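You operate a simulated robot arm through the tools that you are given. There is no shell and no other tool. Be economical: measure what you need, move in short steps, check, and stop when the job is done.

The job below is to be done with a simulated robot arm. You get a single attempt, and the scene is never put back.

Task
Take the blue shoe brush and put it on the counter.

The check looks at the end state, three seconds after you hand in, the way a careful person would. Anything else that was tipped, shoved, dropped, spilled or broken makes it a failure.

Robot
A 7-joint arm with a two-finger parallel gripper, fixed in place. Base frame: the origin is at the foot of the arm, x ahead of it, y to its left, z up; the work surface is at about z = 340. Lengths are in mm, angles in rad, forces in N, time in s.
With the tool pointing down near the work surface it reaches from about 100 to 540 mm from the base axis. Its first joint turns from -1.152 to 1.152 rad. Payload 2.5 kg.
The TCP is the grasp point between the finger pads, 23 mm short of the fingertips. In the tool frame z runs along the fingers and y along their closing line. Largest opening 94 mm; finger width 38, thickness 10; the body of the gripper, 54 by 96 mm, starts 39 mm behind the TCP.
Orientation is that of the tool frame in the base frame, as a unit quaternion [w, x, y, z]. With the fingers straight down and closing along the base's y, the tool's x points along the base's -x, its y along +y and its z along -z.

Tools
- The arm moves only by the tool move_arm. Its argument "motion" is a list of rows, each a list of 7 numbers: the gripper command, from -1 (shut) to 1 (fully open), values between in proportion, then the shift along the base's x, y, z in mm, then the turn, a rotation vector about the base's x, y, z in rad. In form: [[gripper, tx, ty, tz, ax, ay, az], ...]. A call has 1 to 12 rows; each row is the pose to reach, as a shift and turn from the pose commanded when the call began. A row lasts 0.2 s, in which the tool goes at most 50 mm and 0.15 rad; a call with a longer step from one row to the next is refused whole, and so is a gripper value outside its range. Where a pose cannot be reached the arm comes as near as it can. A force on the tool above 40 N (or 10 N above the force at the start of the call, whichever is more), or a blocked arm, ends the call early, and 0.2 s more pass. The fingers move at their own pace (about 108 mm/s each) and stop on an object; they squeeze with about 28 N. The grip force told is the motor's: it shows also when the fingers shut on nothing. Time passes only in rows, and 0.2 s behind the last, so rows that repeat a pose let the fingers close. It gives the time, the measured TCP pose, the force on the tool (base axes), the opening and the grip force at its end, in the units of the frame above (readings bear some noise).
- Cameras (640 x 400 px; columns grow to the right, rows downward): "scene" is fixed at [85.3, -390.7, 556.8]; the picture's right is [0.98, -0.19, 0.00], its down [-0.09, -0.45, -0.89] and it looks along [0.17, 0.87, -0.46] (base axes); focal length 214 px, centre (320, 200). "wrist" rides on the gripper at [86, 16, -74] in the tool frame; the picture's right is [-0.18, 0.98, 0.00], its down [-0.58, -0.11, -0.81] and it looks along [-0.79, -0.15, 0.59] (tool axes); focal length 243 px, centre (320, 200). There is no depth. A picture from a camera that has moved, and an enlarged one, comes with that camera's place and axes in the base frame and with its lens.
- snapshot(camera): a new picture of that camera. It takes no simulated time.
- inspect(camera, box): a new picture of the part [left, top, right, bottom] of that camera's present view, enlarged. It takes no simulated time.
- close_job(): hands the job in; it is judged then, once.

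Go step by step. Nothing tells you positions but the pictures and the camera data: compare them with the known pose of the tool, close in by small moves and look again before you grip or let go. The budget is 90 turns and 36 pictures, counting those below and the enlarged ones. Unless the task says otherwise, let go and move clear before handing in, and close with one line.

The tools are called as name(argument=value, ...) on one line, values as JSON. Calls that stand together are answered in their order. move_arm: Moves the arm, as the interface text tells. Its arguments: {"type":"object","properties":{"motion":{"type":"array","items":{"type":"array","items":{"type":"number"}}}},"required":["motion"]} The other tools are called the same way: snapshot (camera) takes a picture; inspect (camera, box) takes an enlarged picture of a part of a camera's view; close_job () hands the job in.

At the start:

```text
time: 0.0
eef_pos: [293.7, 169.8, 536.1]
orientation: [0.0, 0.0, 1.0, 0.0]
force: [0.0, 0.0, 0.1]
finger_gap: 94.0
grasp_force: 0.0
```

scene: 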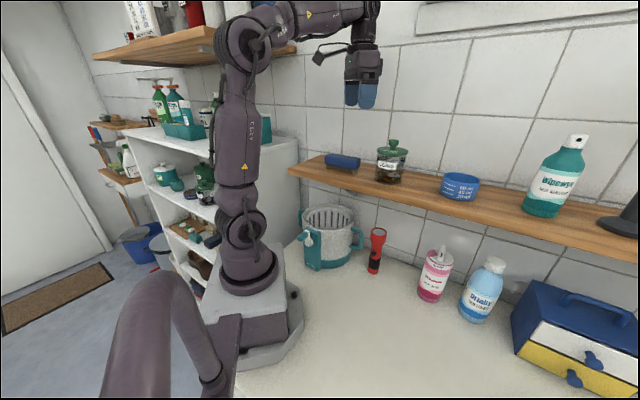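
wrist: 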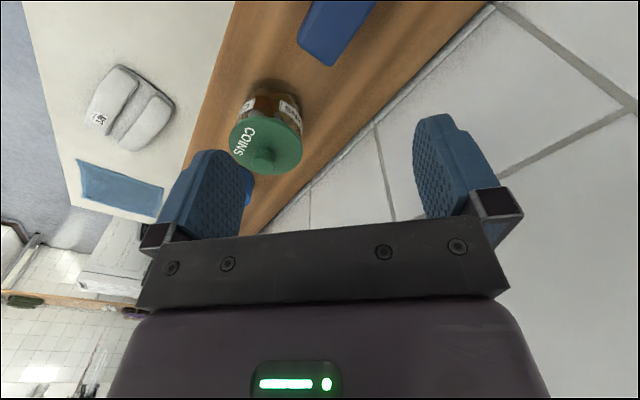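

A dark-blue object on the wall shelf beside the coin jar looks like the brush. I'll look closer before moving.

inspect(camera="scene", box=[290, 120, 490, 245])

inspect(camera="scene", box=[280, 190, 520, 340])

```text
3.20 times, centred on (390, 182) of scene
camera zoom: at [85.3, -390.7, 556.8], right [0.98, -0.19, 0.0], down [-0.09, -0.45, -0.89], along [0.17, 0.87, -0.46], focal length 686 px, centre (96, 256)
```

zoom: 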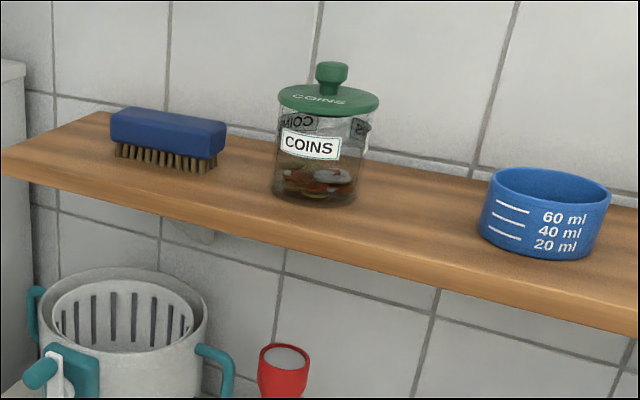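

```text
2.67 times, centred on (400, 265) of scene
camera zoom: at [85.3, -390.7, 556.8], right [0.98, -0.19, 0.0], down [-0.09, -0.45, -0.89], along [0.17, 0.87, -0.46], focal length 572 px, centre (107, 27)
```

zoom: 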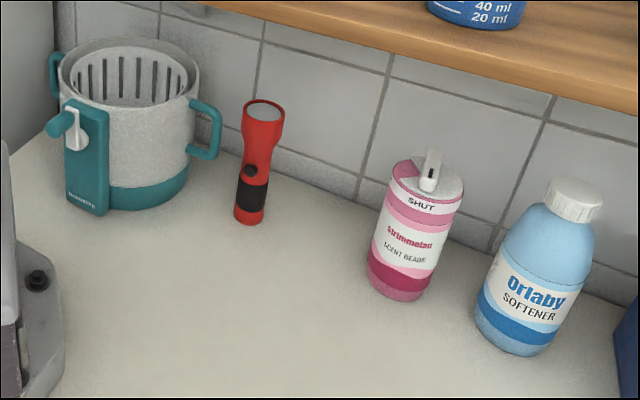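

The blue brush with bristles sits on the wall shelf, at about (268, 193) with its top near z 375. The shelf runs diagonally, with the coin jar on the +x/-y side. I'll turn the gripper across the brush and step slightly back so the wrist camera can see it.

move_arm(motion=[[1, -8, 7, 0, 0, 0, -0.138], [1, -16, 15, 0, 0, 0, -0.276], [1, -24, 22, 0, 0, 0, -0.415], [1, -31, 30, 0, 0, 0, -0.553], [1, -39, 38, 0, 0, 0, -0.69], [1, -46, 45, 0, 0, 0, -0.83]])

snapshot(camera="wrist")

snapshot(camera="scene")

```text
time: 1.4
eef_pos: [249.7, 213.4, 536.8]
orientation: [0.0, 0.404, 0.915, 0.0]
force: [0.9, 0.2, 0.8]
finger_gap: 94.1
grasp_force: 0.1
```

```text
31 pictures are left
camera wrist: at [201.3, 289.9, 611.7], right [0.85, 0.53, 0.0], down [0.31, -0.5, 0.81], along [0.42, -0.69, -0.59], focal length 243 px, centre (320, 200)
```

wrist: 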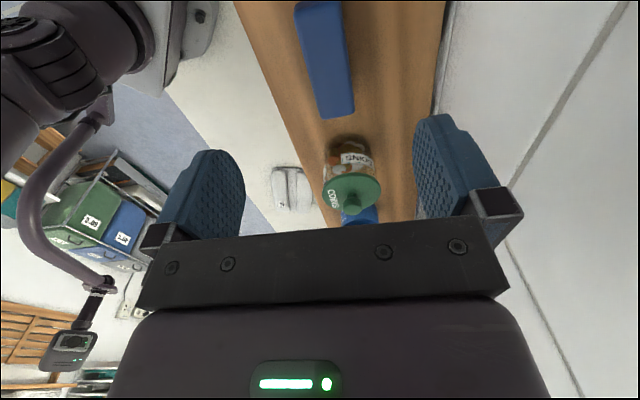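

```text
30 pictures are left
```

scene: 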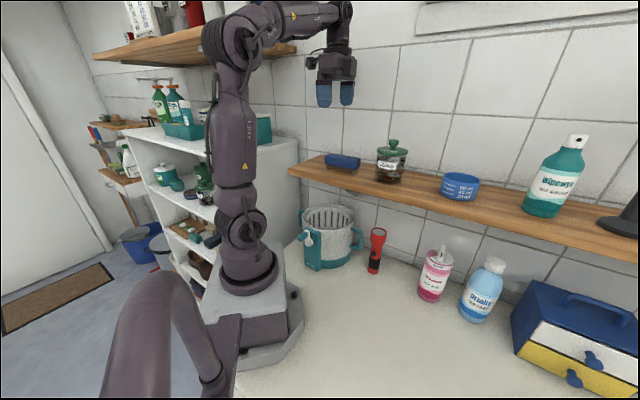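

The brush's long axis runs along about (0.67, -0.74), matching the gripper. Its centre is near (266, 200), it is about 35 mm wide, and its top is near z 378. I'll move above it and partway down.

move_arm(motion=[[1, 10, -8, 0, 0, 0, 0], [1, 18, -14, -20, 0, 0, 0], [1, 18, -14, -60, 0, 0, 0], [1, 18, -14, -100, 0, 0, 0], [1, 18, -14, -100, 0, 0, 0]])

inspect(camera="scene", box=[290, 90, 450, 190])

snapshot(camera="wrist")

```text
time: 2.6
eef_pos: [267.1, 199.3, 435.9]
orientation: [0.0, 0.403, 0.915, 0.0]
force: [-0.7, -0.7, -0.1]
finger_gap: 94.0
grasp_force: 0.1
```

```text
4.00 times, centred on (370, 140) of scene
camera zoom: at [85.3, -390.7, 556.8], right [0.98, -0.19, 0.0], down [-0.09, -0.45, -0.89], along [0.17, 0.87, -0.46], focal length 858 px, centre (120, 440)
```

zoom: 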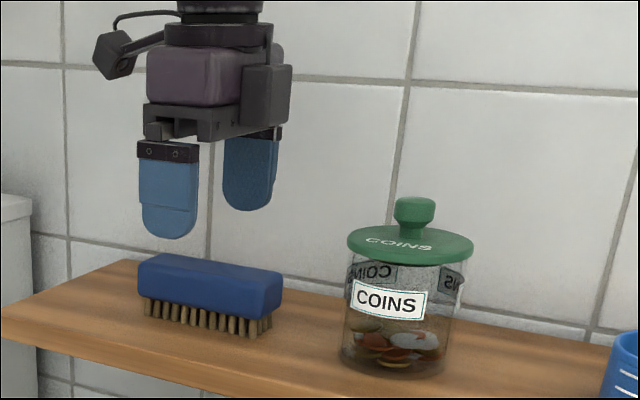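

```text
28 pictures are left
camera wrist: at [219.8, 274.3, 510.7], right [0.85, 0.53, 0.0], down [0.31, -0.5, 0.81], along [0.43, -0.68, -0.59], focal length 243 px, centre (320, 200)
```

wrist: 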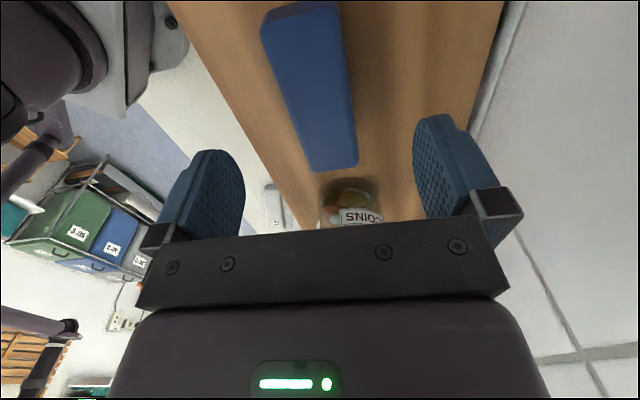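

The brush centre works out to (268, 200) and the tool is directly above it, with the open fingers straddling its width. I'll go down to TCP z of about 369, fingertips just off the shelf.

move_arm(motion=[[1, 1, 0, -30, 0, 0, 0], [1, 1, 0, -50, 0, 0, 0], [1, 1, 0, -60, 0, 0, 0], [1, 1, 0, -66, 0, 0, 0], [1, 1, 0, -66, 0, 0, 0]])

inspect(camera="scene", box=[290, 100, 450, 200])

```text
time: 3.8
eef_pos: [268.0, 199.6, 370.8]
orientation: [-0.001, 0.404, 0.915, 0.0]
force: [-0.3, 0.5, -1.3]
finger_gap: 93.9
grasp_force: 0.1
```

```text
4.00 times, centred on (370, 150) of scene
camera zoom: at [85.3, -390.7, 556.8], right [0.98, -0.19, 0.0], down [-0.09, -0.45, -0.89], along [0.17, 0.87, -0.46], focal length 858 px, centre (120, 400)
```

zoom: 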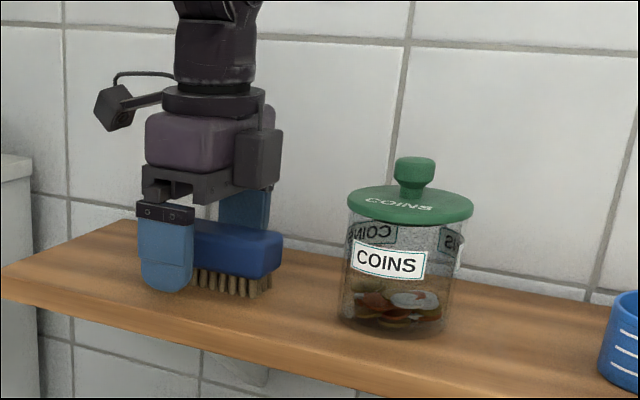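

The fingers straddle the brush on both sides without touching the shelf. Closing now.

move_arm(motion=[[-1, 0, 0, 0, 0, 0, 0], [-1, 0, 0, 0, 0, 0, 0], [-1, 0, 0, 0, 0, 0, 0], [-1, 0, 0, 0, 0, 0, 0]])

move_arm(motion=[[-1, 0, 0, 10, 0, 0, 0], [-1, 0, 0, 30, 0, 0, 0], [-1, 0, 0, 60, 0, 0, 0], [-1, 0, 0, 90, 0, 0, 0], [-1, 0, 0, 90, 0, 0, 0]])

snapshot(camera="scene")

snapshot(camera="wrist")

```text
time: 4.8
eef_pos: [267.8, 198.9, 372.6]
orientation: [-0.001, 0.403, 0.915, 0.0]
force: [-0.1, 0.5, 0.4]
finger_gap: 39.6
grasp_force: 28.0
```

```text
time: 6.0
eef_pos: [267.3, 200.7, 461.6]
orientation: [0.0, 0.403, 0.915, 0.0]
force: [0.1, 0.2, -0.9]
finger_gap: 39.6
grasp_force: 27.9
```

```text
26 pictures are left
```

scene: 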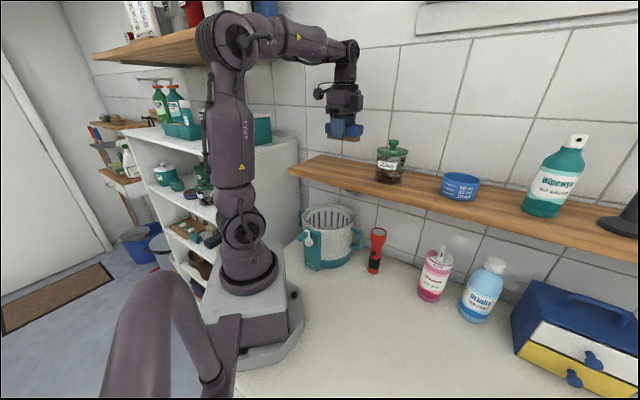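

```text
25 pictures are left
camera wrist: at [219.3, 276.0, 536.0], right [0.85, 0.53, 0.0], down [0.31, -0.5, 0.81], along [0.43, -0.69, -0.59], focal length 243 px, centre (320, 200)
```

wrist: 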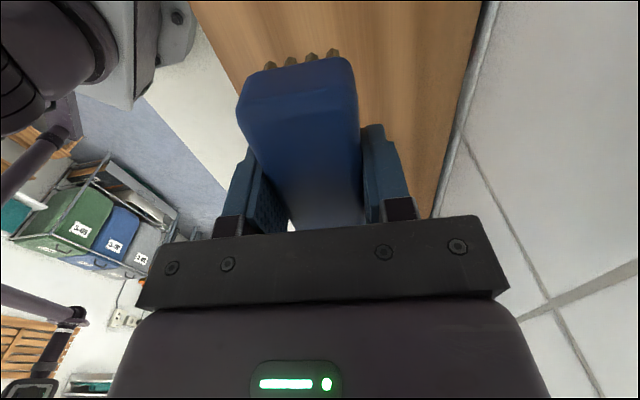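

The brush is held firmly (39.6 mm gap) and lifted clear. The real counter is the white surface at about z 0. Around (320, -200) it is free, well in front of the shelf and away from the bottles. I'll carry the brush there at height, staying above the jar.

move_arm(motion=[[-1, 0, 0, 35, 0, 0, 0], [-1, 0, -30, 45, 0, 0, 0], [-1, 3, -75, 45, 0, 0, 0], [-1, 8, -120, 45, 0, 0, 0], [-1, 14, -165, 45, 0, 0, 0], [-1, 21, -210, 45, 0, 0, 0], [-1, 29, -255, 45, 0, 0, 0], [-1, 37, -300, 45, 0, 0, 0], [-1, 45, -345, 45, 0, 0, 0], [-1, 50, -380, 45, 0, 0, 0], [-1, 53, -400, 45, 0, 0, 0], [-1, 53, -400, 45, 0, 0, 0]])

snapshot(camera="wrist")

snapshot(camera="scene")

```text
time: 8.6
eef_pos: [321.5, -199.8, 506.4]
orientation: [0.0, 0.403, 0.915, 0.0]
force: [-0.3, -0.4, -1.0]
finger_gap: 39.4
grasp_force: 28.1
```

```text
24 pictures are left
camera wrist: at [274.1, -124.0, 582.0], right [0.85, 0.53, 0.0], down [0.31, -0.5, 0.81], along [0.43, -0.68, -0.59], focal length 243 px, centre (320, 200)
```

wrist: 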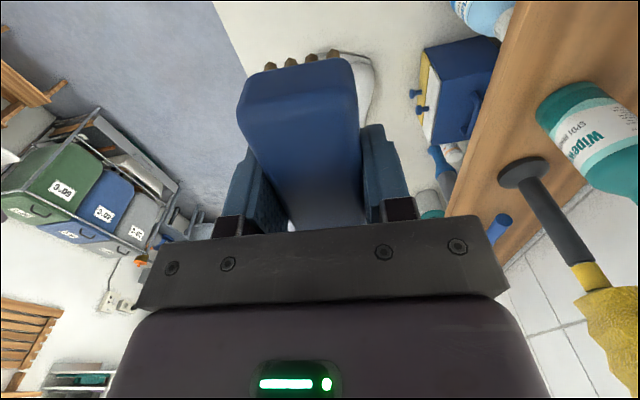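

```text
23 pictures are left
```

scene: 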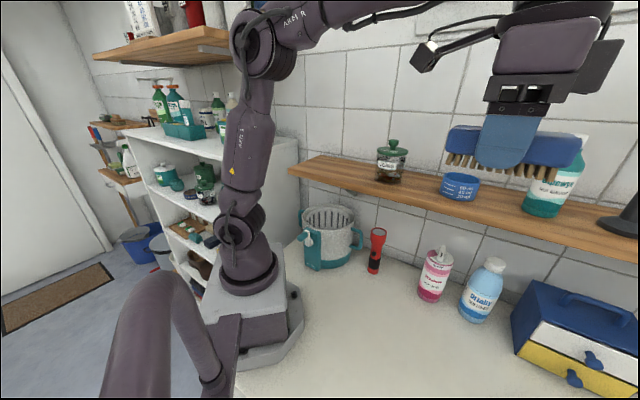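

The drop zone looks clear, with a whitish object further along near (495, -320). I'll shift back toward (285, -165) for more margin and descend partway.

move_arm(motion=[[-1, -18, 17, -20, 0, 0, 0], [-1, -36, 35, -50, 0, 0, 0], [-1, -36, 35, -95, 0, 0, 0], [-1, -36, 35, -140, 0, 0, 0], [-1, -36, 35, -185, 0, 0, 0], [-1, -36, 35, -230, 0, 0, 0], [-1, -36, 35, -230, 0, 0, 0]])

snapshot(camera="wrist")

snapshot(camera="scene")

```text
time: 10.2
eef_pos: [285.0, -163.8, 276.8]
orientation: [0.0, 0.404, 0.915, -0.001]
force: [0.6, 0.3, -0.6]
finger_gap: 39.7
grasp_force: 28.4
```

```text
22 pictures are left
camera wrist: at [236.9, -87.7, 351.0], right [0.85, 0.53, 0.0], down [0.31, -0.5, 0.81], along [0.42, -0.69, -0.59], focal length 243 px, centre (320, 200)
```

wrist: 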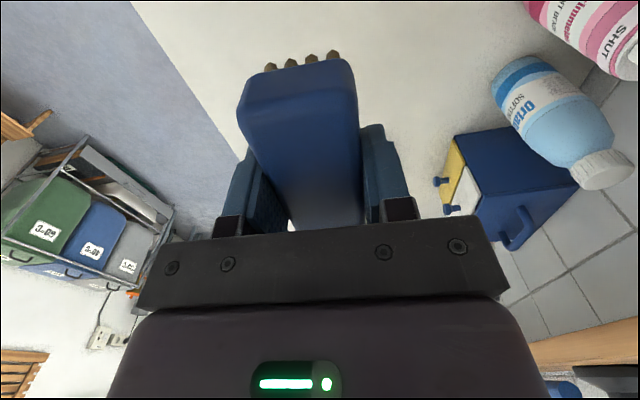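

```text
21 pictures are left
```

scene: 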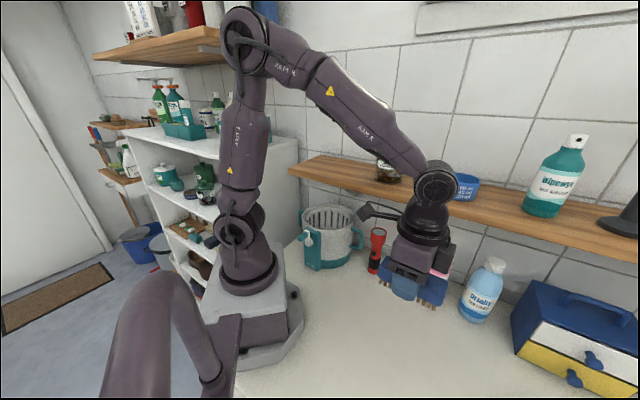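

The counter below is empty and everything nearby keeps its distance. Continuing down.

move_arm(motion=[[-1, 0, 0, -40, 0, 0, 0], [-1, 0, 0, -80, 0, 0, 0], [-1, 0, 0, -120, 0, 0, 0], [-1, 0, 0, -160, 0, 0, 0], [-1, 0, 0, -190, 0, 0, 0], [-1, 0, 0, -190, 0, 0, 0]])

snapshot(camera="scene")

snapshot(camera="wrist")

```text
time: 11.6
eef_pos: [285.1, -165.6, 84.5]
orientation: [0.0, 0.403, 0.915, 0.0]
force: [0.0, 0.2, -1.6]
finger_gap: 39.4
grasp_force: 28.2
```

```text
20 pictures are left
```

scene: 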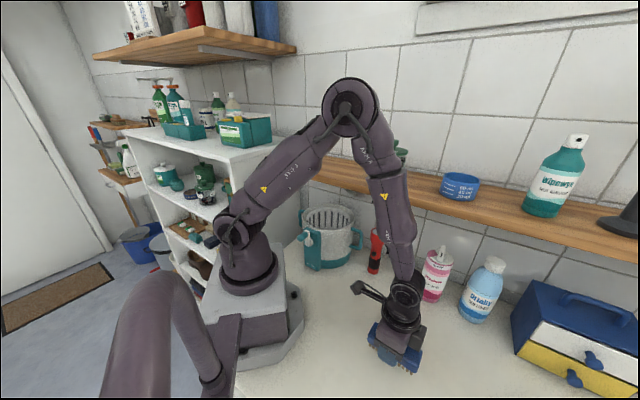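

```text
19 pictures are left
camera wrist: at [237.1, -89.7, 160.2], right [0.85, 0.53, 0.0], down [0.31, -0.5, 0.81], along [0.43, -0.69, -0.59], focal length 243 px, centre (320, 200)
```

wrist: 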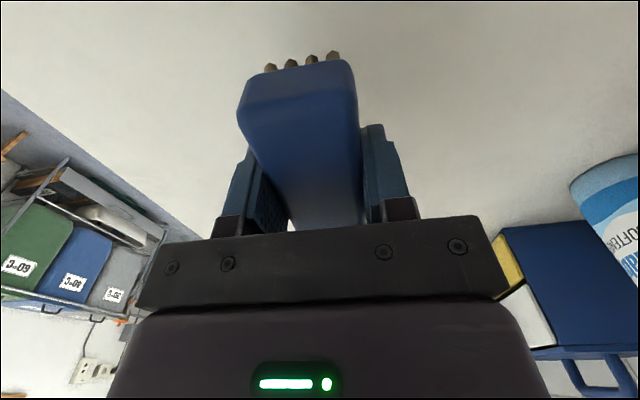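

The brush's underside is now about 50 mm above the counter. I'll lower to about z 40, then creep down, checking the force.

move_arm(motion=[[-1, 0, 0, -15, 0, 0, 0], [-1, 0, 0, -28, 0, 0, 0], [-1, 0, 0, -38, 0, 0, 0], [-1, 0, 0, -44, 0, 0, 0], [-1, 0, 0, -44, 0, 0, 0]])

inspect(camera="scene", box=[320, 300, 480, 400])

```text
time: 12.8
eef_pos: [285.4, -163.8, 41.2]
orientation: [0.0, 0.403, 0.915, 0.0]
force: [-0.6, 0.0, -0.5]
finger_gap: 39.5
grasp_force: 27.7
```

```text
4.00 times, centred on (400, 350) of scene
camera zoom: at [85.3, -390.7, 556.8], right [0.98, -0.19, 0.0], down [-0.09, -0.45, -0.89], along [0.17, 0.87, -0.46], focal length 858 px, centre (0, -400)
```

zoom: 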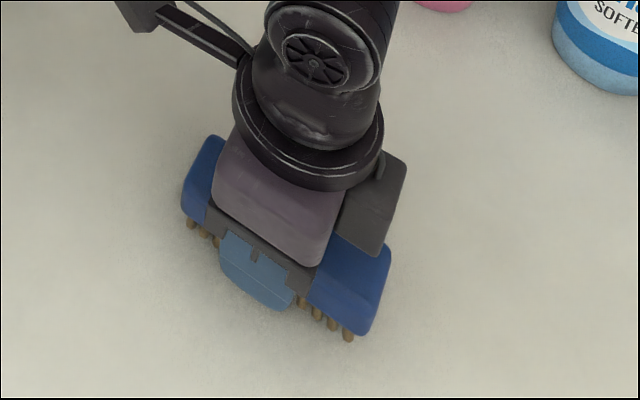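

move_arm(motion=[[-1, 0, 0, -2, 0, 0, 0], [-1, 0, 0, -4, 0, 0, 0], [-1, 0, 0, -6, 0, 0, 0], [-1, 0, 0, -7, 0, 0, 0], [-1, 0, 0, -7, 0, 0, 0]])

```text
time: 14.0
eef_pos: [285.9, -165.2, 35.6]
orientation: [-0.001, 0.403, 0.915, 0.0]
force: [0.9, 0.3, -0.8]
finger_gap: 39.6
grasp_force: 28.4
```

No contact yet, so I'll creep a little further down, 1 mm at a time.

move_arm(motion=[[-1, 0, 0, -1, 0, 0, 0], [-1, 0, 0, -2, 0, 0, 0], [-1, 0, 0, -3, 0, 0, 0], [-1, 0, 0, -3, 0, 0, 0]])

```text
time: 15.0
eef_pos: [284.2, -165.6, 32.5]
orientation: [0.0, 0.403, 0.915, 0.0]
force: [0.1, -0.4, -1.3]
finger_gap: 39.4
grasp_force: 27.4
```

move_arm(motion=[[-1, 0, 0, -1, 0, 0, 0], [-1, 0, 0, -2, 0, 0, 0], [-1, 0, 0, -3, 0, 0, 0], [-1, 0, 0, -3, 0, 0, 0]])

inspect(camera="scene", box=[320, 300, 480, 400])

```text
time: 16.0
eef_pos: [284.9, -165.2, 30.5]
orientation: [0.0, 0.403, 0.915, -0.001]
force: [-7.6, 2.8, 36.1]
finger_gap: 39.6
grasp_force: 28.2
```

```text
4.00 times, centred on (400, 350) of scene
camera zoom: at [85.2, -390.6, 556.9], right [0.98, -0.19, 0.0], down [-0.09, -0.45, -0.89], along [0.17, 0.87, -0.46], focal length 858 px, centre (0, -400)
```

zoom: 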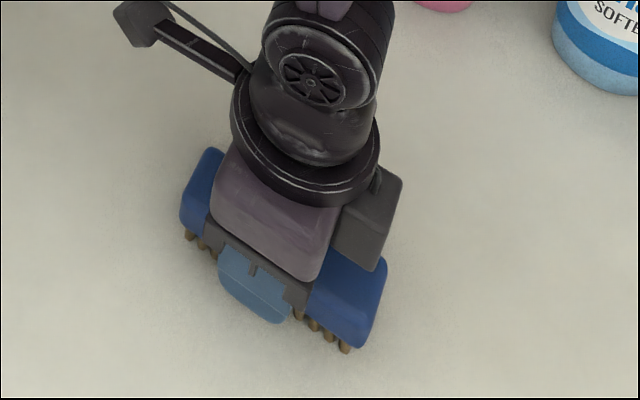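

The brush is on the counter, as the 36 N contact shows. I'll ease off the pressure and open the fingers.

move_arm(motion=[[-1, 0, 0, 1, 0, 0, 0], [-1, 0, 0, 2, 0, 0, 0], [-1, 0, 0, 2, 0, 0, 0]])

move_arm(motion=[[-0.1, 0, 0, 0, 0, 0, 0], [0.3, 0, 0, 0, 0, 0, 0], [0.6, 0, 0, 0, 0, 0, 0], [0.6, 0, 0, 0, 0, 0, 0]])

```text
time: 16.8
eef_pos: [285.0, -164.5, 29.8]
orientation: [-0.001, 0.403, 0.915, 0.001]
force: [0.2, -0.3, -0.3]
finger_gap: 39.5
grasp_force: 28.0
```

```text
time: 17.8
eef_pos: [284.4, -165.9, 32.2]
orientation: [0.0, 0.403, 0.915, 0.0]
force: [0.0, -0.6, -0.3]
finger_gap: 75.2
grasp_force: 0.1
```

The brush is released and the fingers are clear of it. Rising straight up.

move_arm(motion=[[0.6, 0, 0, 15, 0, 0, 0], [0.6, 0, 0, 45, 0, 0, 0], [0.6, 0, 0, 85, 0, 0, 0], [0.6, 0, 0, 130, 0, 0, 0], [0.6, 0, 0, 175, 0, 0, 0], [0.6, 0, 0, 200, 0, 0, 0], [0.6, 0, 0, 200, 0, 0, 0]])

snapshot(camera="scene")

snapshot(camera="wrist")

```text
time: 19.4
eef_pos: [284.7, -165.2, 231.4]
orientation: [0.0, 0.403, 0.915, 0.001]
force: [-0.9, -0.4, 0.5]
finger_gap: 75.3
grasp_force: 0.1
```

```text
16 pictures are left
```

scene: 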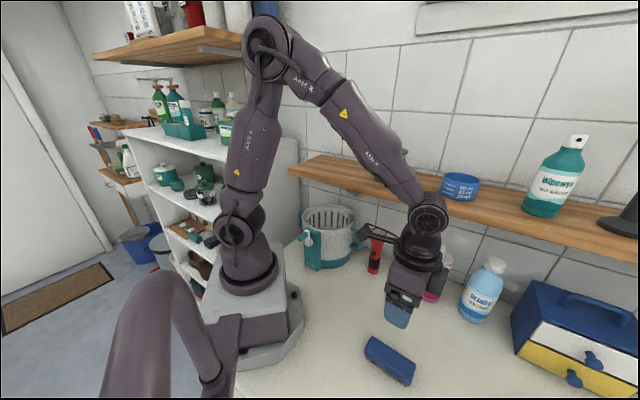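

```text
15 pictures are left
camera wrist: at [236.8, -90.1, 306.4], right [0.85, 0.53, 0.0], down [0.31, -0.5, 0.81], along [0.42, -0.69, -0.59], focal length 243 px, centre (320, 200)
```

wrist: 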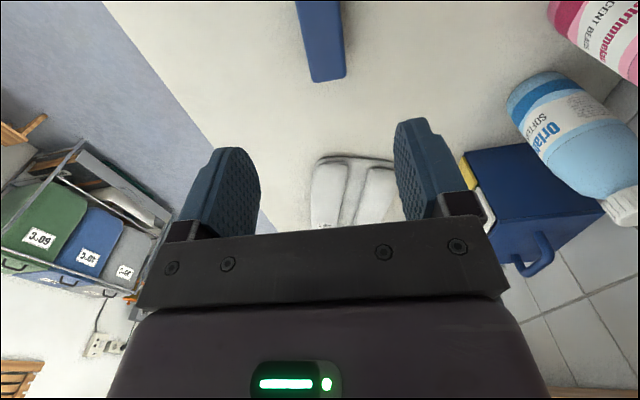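

The brush rests upright on the counter, nothing else has moved, and the arm is clear. Handing in.

close_job()

```text
The job is handed in.
```

I put the blue shoe brush bristles-down on the open counter in front of the shelf, let go and moved the arm clear; the last pictures show nothing else disturbed.
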